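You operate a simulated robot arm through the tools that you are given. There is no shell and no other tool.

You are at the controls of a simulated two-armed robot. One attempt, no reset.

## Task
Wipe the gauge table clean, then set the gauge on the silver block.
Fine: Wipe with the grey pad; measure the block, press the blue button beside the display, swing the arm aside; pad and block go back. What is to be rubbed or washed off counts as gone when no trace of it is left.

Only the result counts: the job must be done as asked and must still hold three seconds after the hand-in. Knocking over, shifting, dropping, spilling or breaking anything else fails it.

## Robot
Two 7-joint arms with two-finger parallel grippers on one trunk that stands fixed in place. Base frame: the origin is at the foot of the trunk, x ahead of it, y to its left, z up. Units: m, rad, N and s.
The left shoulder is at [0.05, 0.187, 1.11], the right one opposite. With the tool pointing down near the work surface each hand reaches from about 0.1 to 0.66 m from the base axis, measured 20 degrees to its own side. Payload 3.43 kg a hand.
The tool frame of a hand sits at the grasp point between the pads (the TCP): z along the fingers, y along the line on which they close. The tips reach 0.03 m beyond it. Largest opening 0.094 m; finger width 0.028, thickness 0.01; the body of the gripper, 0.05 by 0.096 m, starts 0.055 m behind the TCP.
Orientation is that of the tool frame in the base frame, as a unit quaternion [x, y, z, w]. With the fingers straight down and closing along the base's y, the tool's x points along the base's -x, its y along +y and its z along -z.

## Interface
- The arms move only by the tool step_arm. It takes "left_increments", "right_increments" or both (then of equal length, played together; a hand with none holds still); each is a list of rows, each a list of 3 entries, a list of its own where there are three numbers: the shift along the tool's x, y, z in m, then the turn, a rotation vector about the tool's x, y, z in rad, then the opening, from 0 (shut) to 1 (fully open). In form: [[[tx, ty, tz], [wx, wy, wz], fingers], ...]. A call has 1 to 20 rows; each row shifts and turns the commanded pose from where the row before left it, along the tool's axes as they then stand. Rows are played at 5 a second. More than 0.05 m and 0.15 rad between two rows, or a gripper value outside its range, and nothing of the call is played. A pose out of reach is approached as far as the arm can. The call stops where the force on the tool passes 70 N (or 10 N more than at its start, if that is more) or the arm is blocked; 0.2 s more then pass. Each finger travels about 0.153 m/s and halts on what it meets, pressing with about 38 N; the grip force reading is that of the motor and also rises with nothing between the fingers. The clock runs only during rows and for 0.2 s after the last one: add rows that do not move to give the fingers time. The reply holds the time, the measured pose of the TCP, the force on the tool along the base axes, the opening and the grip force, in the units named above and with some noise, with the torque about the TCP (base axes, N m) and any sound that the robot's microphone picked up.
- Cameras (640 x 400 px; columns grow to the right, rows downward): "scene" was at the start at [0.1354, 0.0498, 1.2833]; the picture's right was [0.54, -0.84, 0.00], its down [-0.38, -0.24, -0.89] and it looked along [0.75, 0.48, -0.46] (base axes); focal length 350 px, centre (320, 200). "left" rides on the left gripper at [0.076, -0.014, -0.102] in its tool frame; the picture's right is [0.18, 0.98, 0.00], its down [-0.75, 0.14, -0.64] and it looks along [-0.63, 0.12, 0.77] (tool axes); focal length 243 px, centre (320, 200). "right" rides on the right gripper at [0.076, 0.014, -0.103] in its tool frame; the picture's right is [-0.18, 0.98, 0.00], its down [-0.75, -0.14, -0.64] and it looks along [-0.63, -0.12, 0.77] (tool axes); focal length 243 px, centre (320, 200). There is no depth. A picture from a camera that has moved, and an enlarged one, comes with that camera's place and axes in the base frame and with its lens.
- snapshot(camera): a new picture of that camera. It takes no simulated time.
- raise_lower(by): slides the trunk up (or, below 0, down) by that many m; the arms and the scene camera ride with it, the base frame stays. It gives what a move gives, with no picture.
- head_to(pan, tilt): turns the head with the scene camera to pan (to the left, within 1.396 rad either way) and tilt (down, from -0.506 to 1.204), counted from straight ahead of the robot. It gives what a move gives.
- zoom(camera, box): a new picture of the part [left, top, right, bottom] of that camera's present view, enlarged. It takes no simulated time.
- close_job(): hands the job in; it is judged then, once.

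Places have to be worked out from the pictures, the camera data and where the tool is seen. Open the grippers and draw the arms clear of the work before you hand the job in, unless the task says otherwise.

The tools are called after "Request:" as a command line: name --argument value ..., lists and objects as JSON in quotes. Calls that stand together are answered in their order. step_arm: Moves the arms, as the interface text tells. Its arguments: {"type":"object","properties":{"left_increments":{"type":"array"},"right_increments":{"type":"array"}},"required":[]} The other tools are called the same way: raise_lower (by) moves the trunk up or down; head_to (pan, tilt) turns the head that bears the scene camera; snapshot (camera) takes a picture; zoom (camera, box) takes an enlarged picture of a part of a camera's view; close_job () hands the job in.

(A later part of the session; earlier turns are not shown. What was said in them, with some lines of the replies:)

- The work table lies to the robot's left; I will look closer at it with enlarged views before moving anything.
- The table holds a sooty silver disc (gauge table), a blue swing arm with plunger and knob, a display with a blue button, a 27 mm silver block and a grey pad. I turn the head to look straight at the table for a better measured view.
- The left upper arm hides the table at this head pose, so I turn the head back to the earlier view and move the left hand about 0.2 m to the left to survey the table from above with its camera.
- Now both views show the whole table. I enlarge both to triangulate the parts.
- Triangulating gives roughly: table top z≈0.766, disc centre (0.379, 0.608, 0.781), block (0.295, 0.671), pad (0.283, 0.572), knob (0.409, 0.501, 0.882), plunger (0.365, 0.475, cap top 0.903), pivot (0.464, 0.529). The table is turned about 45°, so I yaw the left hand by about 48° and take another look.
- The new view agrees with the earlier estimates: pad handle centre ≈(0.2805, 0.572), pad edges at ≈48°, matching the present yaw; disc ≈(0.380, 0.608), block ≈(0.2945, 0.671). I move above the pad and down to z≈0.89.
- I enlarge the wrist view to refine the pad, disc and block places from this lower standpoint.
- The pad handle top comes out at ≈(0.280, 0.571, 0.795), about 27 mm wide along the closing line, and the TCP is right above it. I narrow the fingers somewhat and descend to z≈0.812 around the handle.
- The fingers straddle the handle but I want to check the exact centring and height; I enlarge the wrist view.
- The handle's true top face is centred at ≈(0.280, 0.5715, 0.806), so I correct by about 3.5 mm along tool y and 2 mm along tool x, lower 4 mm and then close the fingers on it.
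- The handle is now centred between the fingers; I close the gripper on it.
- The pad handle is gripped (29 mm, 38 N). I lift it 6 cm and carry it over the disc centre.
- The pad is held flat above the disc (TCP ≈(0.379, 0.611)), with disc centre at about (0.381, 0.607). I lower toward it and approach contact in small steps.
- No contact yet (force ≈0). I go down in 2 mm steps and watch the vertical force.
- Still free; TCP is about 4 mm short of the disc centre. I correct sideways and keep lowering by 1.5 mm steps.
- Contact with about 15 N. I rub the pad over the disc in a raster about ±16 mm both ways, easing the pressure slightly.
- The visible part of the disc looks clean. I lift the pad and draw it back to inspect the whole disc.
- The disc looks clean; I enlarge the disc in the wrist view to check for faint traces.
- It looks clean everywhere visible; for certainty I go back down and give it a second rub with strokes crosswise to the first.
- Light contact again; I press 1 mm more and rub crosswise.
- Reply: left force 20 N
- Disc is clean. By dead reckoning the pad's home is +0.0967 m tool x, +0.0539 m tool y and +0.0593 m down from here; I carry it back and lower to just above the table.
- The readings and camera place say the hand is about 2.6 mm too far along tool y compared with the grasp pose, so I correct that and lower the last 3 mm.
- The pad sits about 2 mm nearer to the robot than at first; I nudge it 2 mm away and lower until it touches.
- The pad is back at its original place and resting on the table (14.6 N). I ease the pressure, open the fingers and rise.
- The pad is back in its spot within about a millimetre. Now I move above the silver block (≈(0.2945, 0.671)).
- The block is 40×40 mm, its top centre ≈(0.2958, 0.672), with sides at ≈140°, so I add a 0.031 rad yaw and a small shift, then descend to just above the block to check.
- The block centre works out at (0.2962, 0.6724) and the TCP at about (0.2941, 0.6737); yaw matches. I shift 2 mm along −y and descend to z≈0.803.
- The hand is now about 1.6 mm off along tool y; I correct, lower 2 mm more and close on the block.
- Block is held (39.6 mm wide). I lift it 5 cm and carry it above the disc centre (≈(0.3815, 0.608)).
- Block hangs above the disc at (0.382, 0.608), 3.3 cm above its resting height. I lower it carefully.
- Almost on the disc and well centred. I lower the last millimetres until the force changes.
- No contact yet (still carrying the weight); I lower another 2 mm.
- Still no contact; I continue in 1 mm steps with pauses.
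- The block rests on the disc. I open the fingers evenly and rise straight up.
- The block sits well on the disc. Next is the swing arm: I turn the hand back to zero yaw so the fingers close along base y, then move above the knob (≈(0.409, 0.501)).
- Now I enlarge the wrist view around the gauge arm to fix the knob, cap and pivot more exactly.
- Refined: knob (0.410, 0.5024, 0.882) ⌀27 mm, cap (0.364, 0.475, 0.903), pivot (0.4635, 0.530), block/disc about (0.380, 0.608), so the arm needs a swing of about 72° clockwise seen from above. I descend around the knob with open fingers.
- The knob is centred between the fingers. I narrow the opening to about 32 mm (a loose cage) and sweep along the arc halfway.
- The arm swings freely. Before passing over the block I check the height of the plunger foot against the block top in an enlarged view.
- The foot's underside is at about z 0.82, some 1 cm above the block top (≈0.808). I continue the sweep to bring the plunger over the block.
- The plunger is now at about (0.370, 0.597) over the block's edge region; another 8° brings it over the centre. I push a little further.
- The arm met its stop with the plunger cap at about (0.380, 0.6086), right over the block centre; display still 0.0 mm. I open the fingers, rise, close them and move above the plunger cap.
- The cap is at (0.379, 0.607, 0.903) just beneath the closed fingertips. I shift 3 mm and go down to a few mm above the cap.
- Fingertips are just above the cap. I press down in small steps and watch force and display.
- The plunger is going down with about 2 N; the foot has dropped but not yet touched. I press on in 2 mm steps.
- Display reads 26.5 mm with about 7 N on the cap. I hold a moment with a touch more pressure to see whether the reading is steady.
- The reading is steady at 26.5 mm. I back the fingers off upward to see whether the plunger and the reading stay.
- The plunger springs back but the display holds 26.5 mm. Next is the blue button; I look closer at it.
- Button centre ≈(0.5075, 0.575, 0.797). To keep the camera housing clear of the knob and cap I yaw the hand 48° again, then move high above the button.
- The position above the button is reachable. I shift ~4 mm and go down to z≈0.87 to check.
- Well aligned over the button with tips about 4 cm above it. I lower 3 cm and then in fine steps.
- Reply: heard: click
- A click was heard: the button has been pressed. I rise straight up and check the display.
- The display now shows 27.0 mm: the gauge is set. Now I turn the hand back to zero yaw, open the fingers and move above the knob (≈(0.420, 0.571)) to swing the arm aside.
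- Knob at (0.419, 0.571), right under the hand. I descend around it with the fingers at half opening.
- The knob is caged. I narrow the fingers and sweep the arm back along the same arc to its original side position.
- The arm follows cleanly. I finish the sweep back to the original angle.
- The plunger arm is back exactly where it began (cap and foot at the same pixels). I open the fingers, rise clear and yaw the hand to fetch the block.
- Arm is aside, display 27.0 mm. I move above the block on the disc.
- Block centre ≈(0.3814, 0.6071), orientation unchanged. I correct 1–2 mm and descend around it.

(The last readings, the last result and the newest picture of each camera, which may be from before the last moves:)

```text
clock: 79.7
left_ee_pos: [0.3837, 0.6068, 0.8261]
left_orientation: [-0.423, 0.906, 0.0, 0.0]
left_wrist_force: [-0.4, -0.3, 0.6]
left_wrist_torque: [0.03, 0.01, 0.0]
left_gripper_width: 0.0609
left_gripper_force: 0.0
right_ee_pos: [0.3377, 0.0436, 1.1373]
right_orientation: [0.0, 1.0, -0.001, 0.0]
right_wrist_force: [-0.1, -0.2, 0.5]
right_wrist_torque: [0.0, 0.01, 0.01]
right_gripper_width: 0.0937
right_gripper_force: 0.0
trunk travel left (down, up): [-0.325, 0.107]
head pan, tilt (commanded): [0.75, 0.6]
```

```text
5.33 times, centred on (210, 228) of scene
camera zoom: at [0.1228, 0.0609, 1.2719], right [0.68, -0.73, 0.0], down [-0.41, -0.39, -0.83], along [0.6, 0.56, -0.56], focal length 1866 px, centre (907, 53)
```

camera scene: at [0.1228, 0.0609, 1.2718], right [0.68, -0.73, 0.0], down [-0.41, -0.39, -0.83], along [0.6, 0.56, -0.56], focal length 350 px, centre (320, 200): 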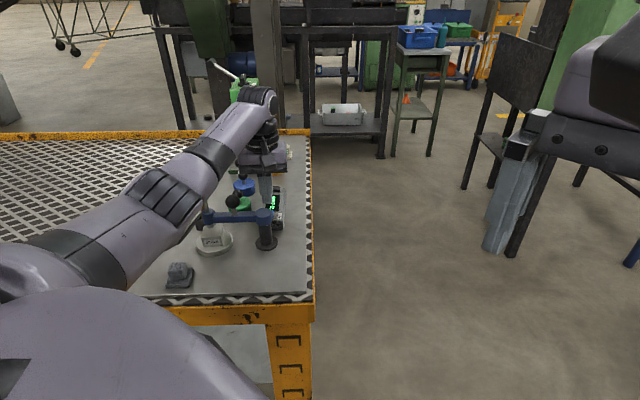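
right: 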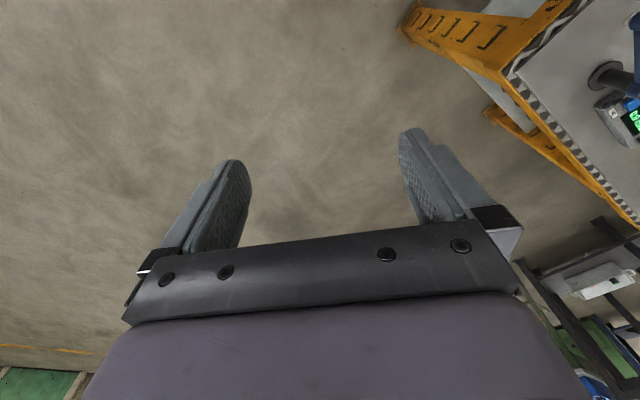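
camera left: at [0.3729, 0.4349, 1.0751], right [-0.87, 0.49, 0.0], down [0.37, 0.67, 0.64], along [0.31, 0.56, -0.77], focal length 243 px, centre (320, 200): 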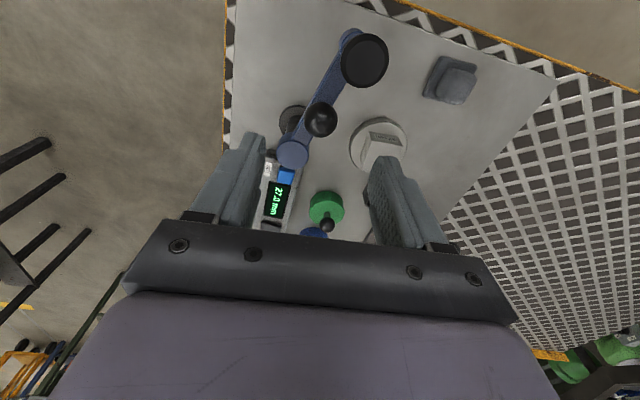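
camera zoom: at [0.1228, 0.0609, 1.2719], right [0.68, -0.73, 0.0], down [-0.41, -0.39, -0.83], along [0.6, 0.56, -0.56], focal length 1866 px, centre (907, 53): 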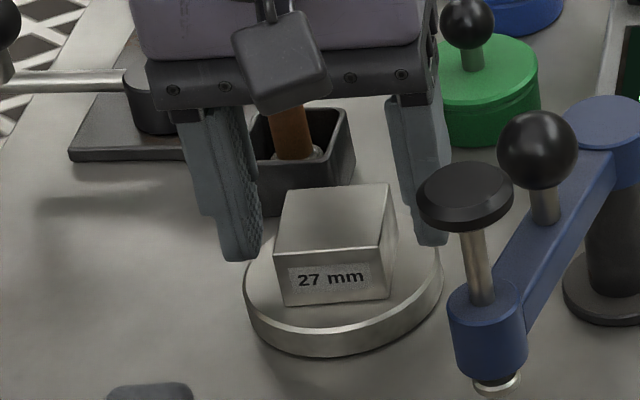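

I correct 2 mm along tool y, lower 8 mm and close on the block.

Request:
step_arm --left_increments '[[[0.001, 0.0022, 0.004], [0, 0, 0], 0.65], [[0, 0, 0.0035], [0, 0, 0], 0.65], [[0, 0, 0], [0, 0, 0], 0.65], [[0, 0, 0], [0, 0, 0], 0.5], [[0, 0, 0], [0, 0, 0], 0.3], [[0, 0, 0], [0, 0, 0], 0.0], [[0, 0, 0], [0, 0, 0], 0.0]]'

Request:
zoom --camera "left" --box '[220, 80, 420, 205]'

Request:
zoom --camera "scene" --box '[150, 190, 270, 265]'

```text
clock: 81.3
left_ee_pos: [0.3798, 0.6063, 0.8203]
left_orientation: [-0.423, 0.906, 0.001, 0.0]
left_wrist_force: [-0.8, 0.2, -0.6]
left_wrist_torque: [0.06, -0.04, 0.03]
left_gripper_width: 0.0396
left_gripper_force: 38.0
right_ee_pos: [0.3381, 0.0442, 1.1369]
right_orientation: [0.0, 1.0, 0.0, 0.0]
right_wrist_force: [-0.5, -0.2, -0.2]
right_wrist_torque: [-0.03, -0.01, -0.02]
right_gripper_width: 0.094
right_gripper_force: 0.0
trunk travel left (down, up): [-0.325, 0.107]
head pan, tilt (commanded): [0.75, 0.6]
```

```text
3.20 times, centred on (320, 142) of left
camera zoom: at [0.3428, 0.5396, 0.9225], right [-0.87, 0.49, 0.0], down [0.38, 0.67, 0.64], along [0.32, 0.56, -0.77], focal length 776 px, centre (320, 384)
```

zoom: 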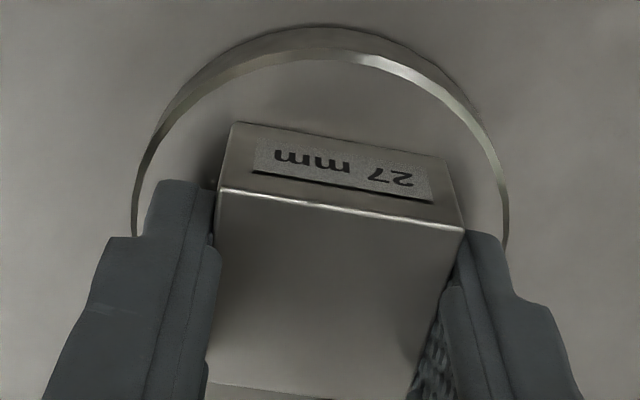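

```text
5.33 times, centred on (210, 228) of scene
camera zoom: at [0.1228, 0.061, 1.2718], right [0.68, -0.73, 0.0], down [-0.41, -0.39, -0.83], along [0.6, 0.56, -0.56], focal length 1866 px, centre (907, 53)
```

zoom: 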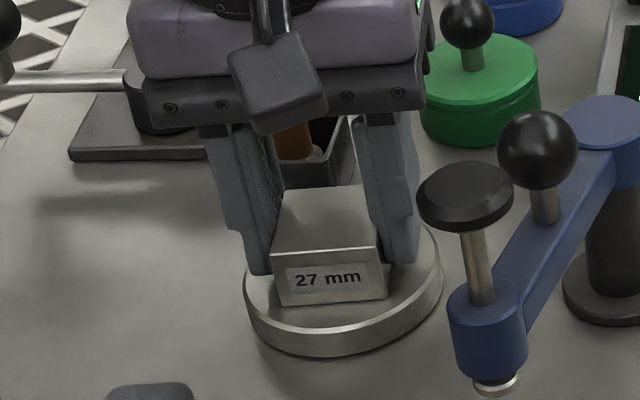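

Gripped. I lift 5 cm and carry the block back toward its home place.

Request:
step_arm --left_increments '[[[0, 0, -0.01], [0, 0, 0], 0], [[0, 0, -0.02], [0, 0, 0], 0], [[0, 0, -0.02], [0, 0, 0], 0], [[0.0006, 0.01795, 0], [0, 0, 0], 0], [[0.0006, 0.01795, 0], [0, 0, 0], 0], [[0.0006, 0.01795, 0], [0, 0, 0], 0], [[0.0006, 0.01795, 0], [0, 0, 0], 0], [[0.0006, 0.01795, 0], [0, 0, 0], 0], [[0.0005, 0.01795, 0], [0, 0, 0], 0], [[0, 0, 0], [0, 0, 0], 0], [[0, 0, 0], [0, 0, 0], 0]]'

Request:
zoom --camera "scene" --box '[110, 200, 290, 312]'

Request:
snapshot --camera "left"

```text
clock: 83.7
left_ee_pos: [0.2985, 0.6748, 0.8688]
left_orientation: [-0.423, 0.906, 0.0, 0.0]
left_wrist_force: [-1.2, 0.1, -3.2]
left_wrist_torque: [0.02, -0.02, -0.05]
left_gripper_width: 0.0399
left_gripper_force: 38.0
right_ee_pos: [0.3373, 0.0454, 1.1359]
right_orientation: [-0.001, 1.0, 0.0, 0.0]
right_wrist_force: [0.2, 0.2, 0.0]
right_wrist_torque: [0.02, -0.01, -0.01]
right_gripper_width: 0.094
right_gripper_force: 0.1
trunk travel left (down, up): [-0.325, 0.107]
head pan, tilt (commanded): [0.75, 0.6]
```

```text
3.56 times, centred on (200, 256) of scene
camera zoom: at [0.123, 0.0613, 1.2718], right [0.68, -0.73, 0.0], down [-0.41, -0.39, -0.82], along [0.6, 0.56, -0.57], focal length 1244 px, centre (747, 1)
```

zoom: 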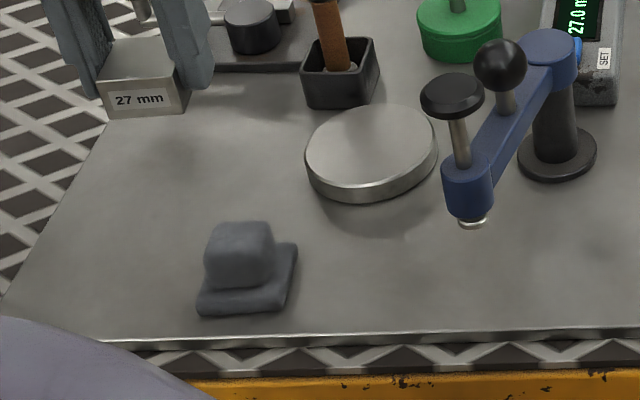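

```text
taken
camera left: at [0.2587, 0.6073, 0.9728], right [-0.87, 0.49, 0.0], down [0.38, 0.67, 0.64], along [0.32, 0.56, -0.77], focal length 243 px, centre (320, 200)
```

left: 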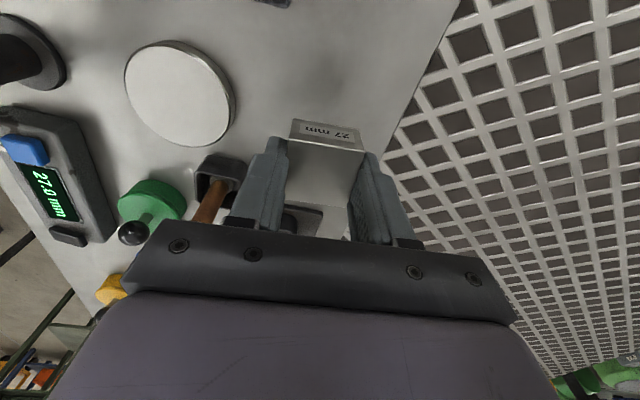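

The hand is above the block's home within about 1 mm. I lower to about 1 cm above the table.

Request:
step_arm --left_increments '[[[0.001, 0, 0.02], [0, 0, 0], 0], [[0, 0, 0.02], [0, 0, 0], 0], [[0, 0, 0.015], [0, 0, 0], 0], [[0, 0, 0.004], [0, 0, 0], 0], [[0, 0, 0], [0, 0, 0], 0], [[0, 0, 0], [0, 0, 0], 0]]'

Request:
zoom --camera "scene" --box '[110, 200, 290, 312]'

Request:
zoom --camera "left" --box '[220, 80, 420, 205]'

```text
clock: 85.1
left_ee_pos: [0.2961, 0.6743, 0.8099]
left_orientation: [-0.422, 0.907, 0.0, -0.001]
left_wrist_force: [0.1, 0.2, -2.8]
left_wrist_torque: [-0.01, 0.03, -0.03]
left_gripper_width: 0.0394
left_gripper_force: 38.0
right_ee_pos: [0.3383, 0.0443, 1.1375]
right_orientation: [0.0, 1.0, 0.0, 0.0]
right_wrist_force: [0.0, -0.3, -0.1]
right_wrist_torque: [0.03, -0.02, 0.03]
right_gripper_width: 0.0939
right_gripper_force: 0.0
trunk travel left (down, up): [-0.325, 0.107]
head pan, tilt (commanded): [0.75, 0.6]
```

```text
3.56 times, centred on (200, 256) of scene
camera zoom: at [0.123, 0.0613, 1.2718], right [0.68, -0.73, 0.0], down [-0.41, -0.39, -0.82], along [0.6, 0.56, -0.57], focal length 1244 px, centre (747, 1)
```

zoom: 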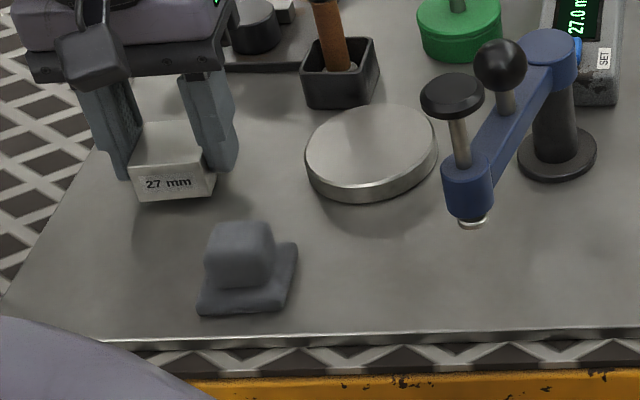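

```text
3.20 times, centred on (320, 142) of left
camera zoom: at [0.258, 0.6058, 0.9133], right [-0.87, 0.49, 0.0], down [0.38, 0.67, 0.64], along [0.32, 0.56, -0.77], focal length 776 px, centre (320, 384)
```

zoom: 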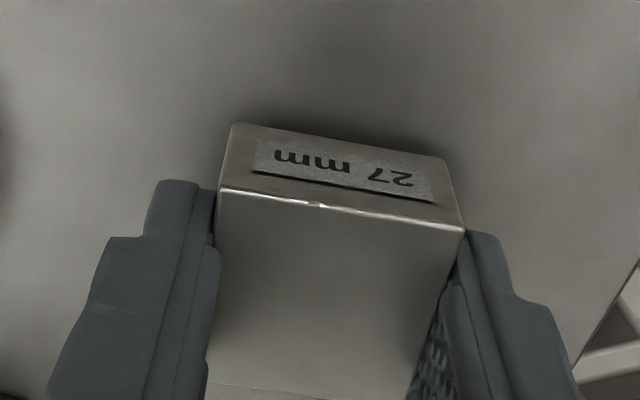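

It lines up with its old place; I lower the last ~5 mm in small steps until contact.

Request:
step_arm --left_increments '[[[0, 0, 0.002], [0, 0, 0], 0], [[0, 0, 0.0015], [0, 0, 0], 0], [[0, 0, 0], [0, 0, 0], 0], [[0, 0, 0], [0, 0, 0], 0]]'

```text
clock: 86.1
left_ee_pos: [0.2962, 0.6736, 0.8075]
left_orientation: [-0.422, 0.906, 0.0, 0.0]
left_wrist_force: [0.6, -0.2, -3.4]
left_wrist_torque: [0.01, -0.01, 0.0]
left_gripper_width: 0.0396
left_gripper_force: 37.9
right_ee_pos: [0.3385, 0.0438, 1.1376]
right_orientation: [0.001, 1.0, 0.0, -0.001]
right_wrist_force: [-0.1, -0.2, -0.6]
right_wrist_torque: [0.02, 0.0, -0.02]
right_gripper_width: 0.0941
right_gripper_force: 0.1
trunk travel left (down, up): [-0.325, 0.107]
head pan, tilt (commanded): [0.75, 0.6]
```

Still hanging free; another 2 mm in 1 mm steps.

Request:
step_arm --left_increments '[[[0, 0, 0.001], [0, 0, 0], 0], [[0, 0, 0.001], [0, 0, 0], 0], [[0, 0, 0], [0, 0, 0], 0]]'

```text
clock: 86.9
left_ee_pos: [0.2962, 0.6736, 0.8052]
left_orientation: [-0.423, 0.906, -0.001, 0.0]
left_wrist_force: [-0.2, -0.4, -3.9]
left_wrist_torque: [0.0, -0.01, 0.06]
left_gripper_width: 0.0396
left_gripper_force: 38.2
right_ee_pos: [0.3385, 0.0433, 1.1368]
right_orientation: [0.0, 1.0, 0.0, 0.0]
right_wrist_force: [0.4, -0.4, -1.0]
right_wrist_torque: [0.01, 0.01, -0.02]
right_gripper_width: 0.0937
right_gripper_force: 0.0
trunk travel left (down, up): [-0.325, 0.107]
head pan, tilt (commanded): [0.75, 0.6]
```

No contact yet; 1 mm more and check.

Request:
step_arm --left_increments '[[[0, 0, 0.001], [0, 0, 0], 0], [[0, 0, 0], [0, 0, 0], 0], [[0, 0, 0], [0, 0, 0], 0]]'

Request:
zoom --camera "scene" --box '[110, 200, 290, 312]'

```text
clock: 87.7
left_ee_pos: [0.296, 0.6728, 0.8051]
left_orientation: [-0.422, 0.906, 0.0, -0.001]
left_wrist_force: [-1.1, -0.6, -3.6]
left_wrist_torque: [0.0, -0.02, -0.01]
left_gripper_width: 0.0394
left_gripper_force: 37.8
right_ee_pos: [0.3393, 0.0427, 1.138]
right_orientation: [-0.001, 1.0, 0.0, 0.0]
right_wrist_force: [-0.1, 0.3, 0.0]
right_wrist_torque: [-0.02, 0.03, -0.02]
right_gripper_width: 0.0939
right_gripper_force: 0.1
trunk travel left (down, up): [-0.325, 0.107]
head pan, tilt (commanded): [0.75, 0.6]
```

```text
3.56 times, centred on (200, 256) of scene
camera zoom: at [0.123, 0.0613, 1.2718], right [0.68, -0.73, 0.0], down [-0.41, -0.39, -0.82], along [0.6, 0.56, -0.57], focal length 1244 px, centre (747, 1)
```

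zoom: 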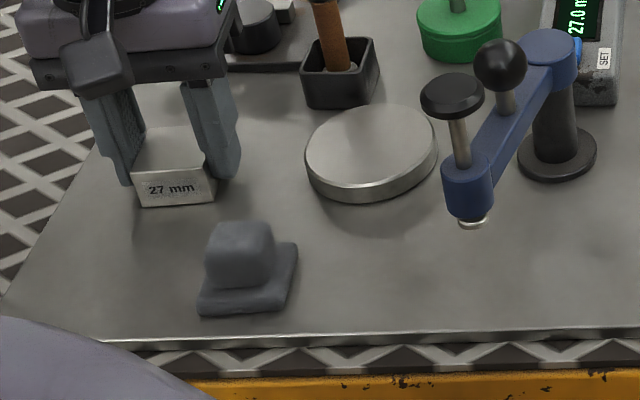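

The block hangs about 2 mm above its original picture position. I continue in 1 mm steps.

Request:
step_arm --left_increments '[[[0, 0, 0.001], [0, 0, 0], 0], [[0, 0, 0], [0, 0, 0], 0], [[0, 0, 0], [0, 0, 0], 0]]'

```text
clock: 88.5
left_ee_pos: [0.2969, 0.6749, 0.8041]
left_orientation: [-0.423, 0.906, 0.001, 0.001]
left_wrist_force: [0.3, -0.1, 2.2]
left_wrist_torque: [-0.04, 0.18, 0.02]
left_gripper_width: 0.0396
left_gripper_force: 38.0
right_ee_pos: [0.3384, 0.0428, 1.137]
right_orientation: [0.0, 1.0, 0.0, 0.0]
right_wrist_force: [0.2, 0.0, -0.8]
right_wrist_torque: [-0.01, 0.03, 0.01]
right_gripper_width: 0.0937
right_gripper_force: 0.1
trunk travel left (down, up): [-0.325, 0.107]
head pan, tilt (commanded): [0.75, 0.6]
```

Contact: the load went from −3.6 N to +2.2 N. I open the fingers and rise.

Request:
step_arm --left_increments '[[[0, 0, 0.0003], [0, 0, 0], 0], [[0, 0, 0], [0, 0, 0], 0.5], [[0, 0, 0], [0, 0, 0], 0.65], [[0, 0, 0], [0, 0, 0], 0.65], [[0, 0, -0.015], [0, 0, 0], 0.65], [[0, 0, -0.025], [0, 0, 0], 0.65], [[0, 0, -0.04], [0, 0, 0], 0.65], [[0, 0, -0.04], [0, 0, 0], 0.65], [[0, 0, 0], [0, 0, 0], 0.65]]'

Request:
zoom --camera "scene" --box '[110, 200, 290, 312]'

Request:
snapshot --camera "left"

```text
clock: 90.5
left_ee_pos: [0.2989, 0.6718, 0.9264]
left_orientation: [-0.423, 0.906, 0.0, 0.0]
left_wrist_force: [-0.8, -0.7, 0.3]
left_wrist_torque: [0.0, -0.01, 0.0]
left_gripper_width: 0.0611
left_gripper_force: 0.1
right_ee_pos: [0.3383, 0.0436, 1.1376]
right_orientation: [0.0, 1.0, 0.0, 0.0]
right_wrist_force: [0.0, 0.2, -0.2]
right_wrist_torque: [-0.02, 0.01, -0.04]
right_gripper_width: 0.094
right_gripper_force: 0.1
trunk travel left (down, up): [-0.325, 0.107]
head pan, tilt (commanded): [0.75, 0.6]
```

```text
3.56 times, centred on (200, 256) of scene
camera zoom: at [0.1229, 0.061, 1.2718], right [0.68, -0.73, 0.0], down [-0.41, -0.39, -0.82], along [0.6, 0.56, -0.57], focal length 1244 px, centre (747, 1)
```

zoom: 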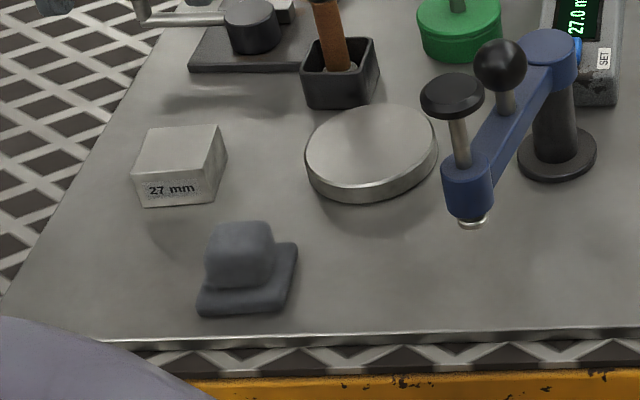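

```text
taken
camera left: at [0.2613, 0.6046, 1.0285], right [-0.87, 0.49, 0.0], down [0.38, 0.67, 0.64], along [0.32, 0.56, -0.77], focal length 243 px, centre (320, 200)
```

left: 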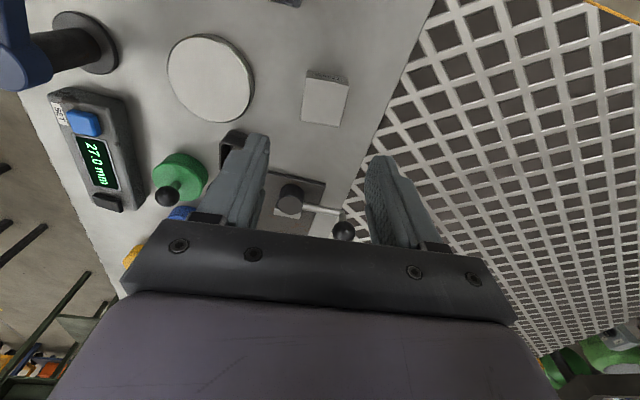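

The block is back within 1–2 mm, display 27.0 mm. I draw the arm up and back to its starting region with the gripper open.

Request:
step_arm --left_increments '[[[0, 0, -0.045], [0, 0, 0], 0.8], [[0, 0, -0.045], [0, 0, 0], 1], [[0, 0, -0.045], [0, 0, 0], 1], [[0, 0, -0.045], [0, 0, 0], 1], [[0, 0, 0], [0, 0, 0.145], 1], [[0, 0, 0], [0, 0, 0.145], 1], [[0, 0, 0], [0, 0, 0.145], 1], [[0, 0, 0], [0, 0, 0.145], 1], [[0, 0, 0], [0, 0, 0.145], 1], [[0, 0, 0], [0, 0, 0.146], 1], [[-0.005, -0.039, 0], [0, 0, 0], 1], [[-0.005, -0.039, 0], [0, 0, 0], 1], [[-0.005, -0.039, 0], [0, 0, 0], 1], [[-0.005, -0.039, 0], [0, 0, 0], 1], [[-0.005, -0.039, 0], [0, 0, 0], 1], [[-0.005, -0.039, 0], [0, 0, 0], 1], [[-0.004, -0.039, 0], [0, 0, 0], 1], [[0, 0, 0], [0, 0, 0], 1]]'

Request:
snapshot --camera "scene"

Request:
zoom --camera "scene" --box '[110, 170, 310, 295]'

Request:
zoom --camera "left" --box '[340, 0, 600, 162]'

```text
clock: 94.3
left_ee_pos: [0.3322, 0.3972, 1.1027]
left_orientation: [-0.001, 1.0, 0.001, 0.0]
left_wrist_force: [0.6, -0.2, -0.2]
left_wrist_torque: [-0.02, 0.04, -0.02]
left_gripper_width: 0.094
left_gripper_force: 0.0
right_ee_pos: [0.3389, 0.0438, 1.1373]
right_orientation: [0.0, 1.0, 0.0, 0.0]
right_wrist_force: [0.2, 0.1, 0.9]
right_wrist_torque: [0.0, 0.01, -0.01]
right_gripper_width: 0.0939
right_gripper_force: 0.1
trunk travel left (down, up): [-0.325, 0.107]
head pan, tilt (commanded): [0.75, 0.6]
```

```text
taken
camera scene: at [0.1228, 0.061, 1.2718], right [0.68, -0.73, 0.0], down [-0.41, -0.39, -0.83], along [0.6, 0.56, -0.57], focal length 350 px, centre (320, 200)
```

scene: 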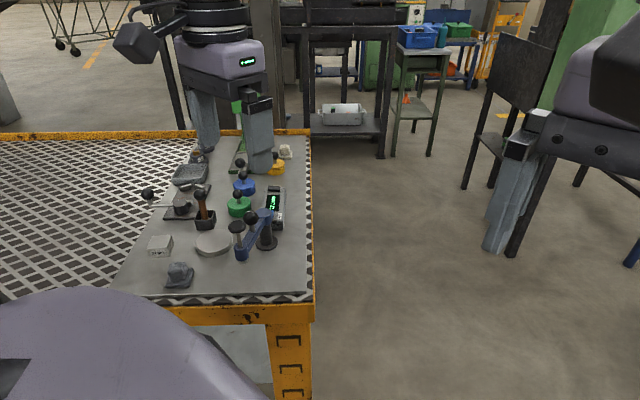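

```text
3.20 times, centred on (210, 232) of scene
camera zoom: at [0.1228, 0.061, 1.2718], right [0.68, -0.73, 0.0], down [-0.41, -0.39, -0.83], along [0.6, 0.56, -0.57], focal length 1120 px, centre (672, 96)
```

zoom: 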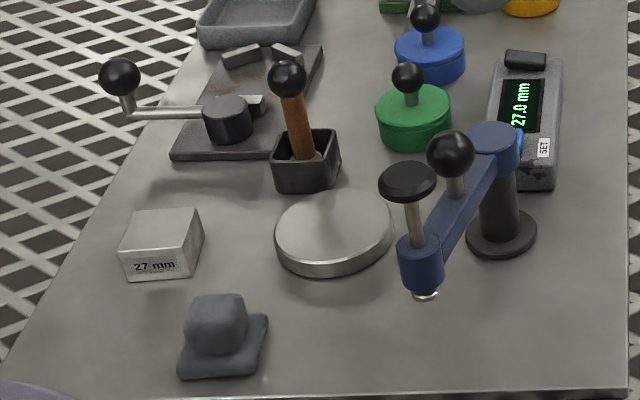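

```text
2.46 times, centred on (470, 81) of left
camera zoom: at [0.2558, 0.3842, 1.2056], right [-0.19, 0.98, 0.0], down [0.75, 0.14, 0.64], along [0.63, 0.12, -0.77], focal length 597 px, centre (-49, 493)
```

zoom: 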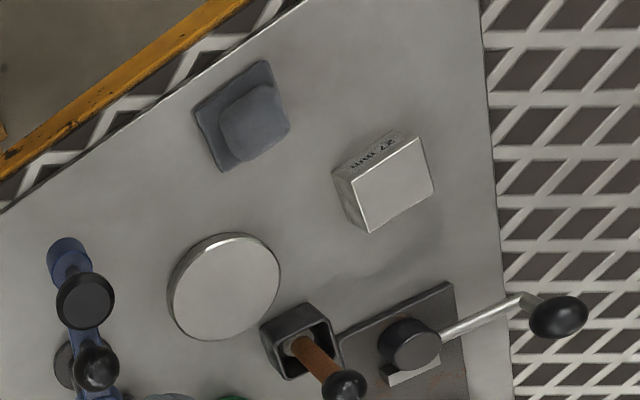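

Everything is in place: disc clean, display 27.0 mm, arm aside, pad and block home, grippers open and clear. One last close look at the disc for traces.

Request:
zoom --camera "left" --box '[400, 85, 464, 145]'

Request:
zoom --camera "scene" --box '[190, 222, 240, 262]'

```text
6.67 times, centred on (432, 115) of left
camera zoom: at [0.2558, 0.3842, 1.2056], right [-0.19, 0.98, 0.0], down [0.75, 0.14, 0.64], along [0.63, 0.12, -0.77], focal length 1618 px, centre (-427, 767)
```

zoom: 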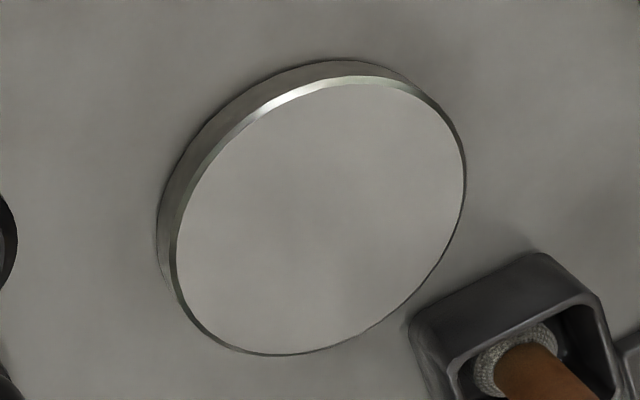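

```text
10.00 times, centred on (215, 242) of scene
camera zoom: at [0.1228, 0.061, 1.2718], right [0.68, -0.73, 0.0], down [-0.41, -0.39, -0.83], along [0.6, 0.56, -0.57], focal length 3499 px, centre (1370, -220)
```

zoom: 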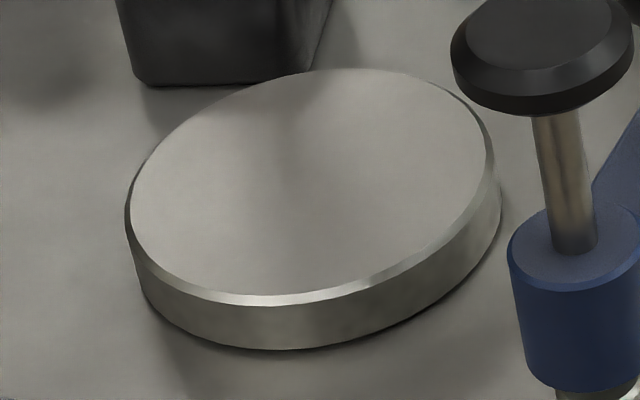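

No trace is left on the disc, and all is in order. I hand the job in.

Request:
close_job

```text
The job is handed in.
```

The gauge table is wiped clean and the gauge is set on the silver block. The job is handed in, but I got no verdict back.

- **Wiping:** I rubbed the disc twice with the grey pad, the second time crosswise. Close-up views from two cameras showed no trace left.
- **Setting:** The gauge read 26.5 mm on the 27 mm block. After I pressed the blue button (a click was heard), the display showed 27.0 mm.
- **Putting back:** The swing arm is back at its starting position. The pad and block are back within about 1–2 mm of where they stood, judged from the pictures.
- **Arms:** Both grippers are open and clear of the table. I saw nothing else moved or knocked.
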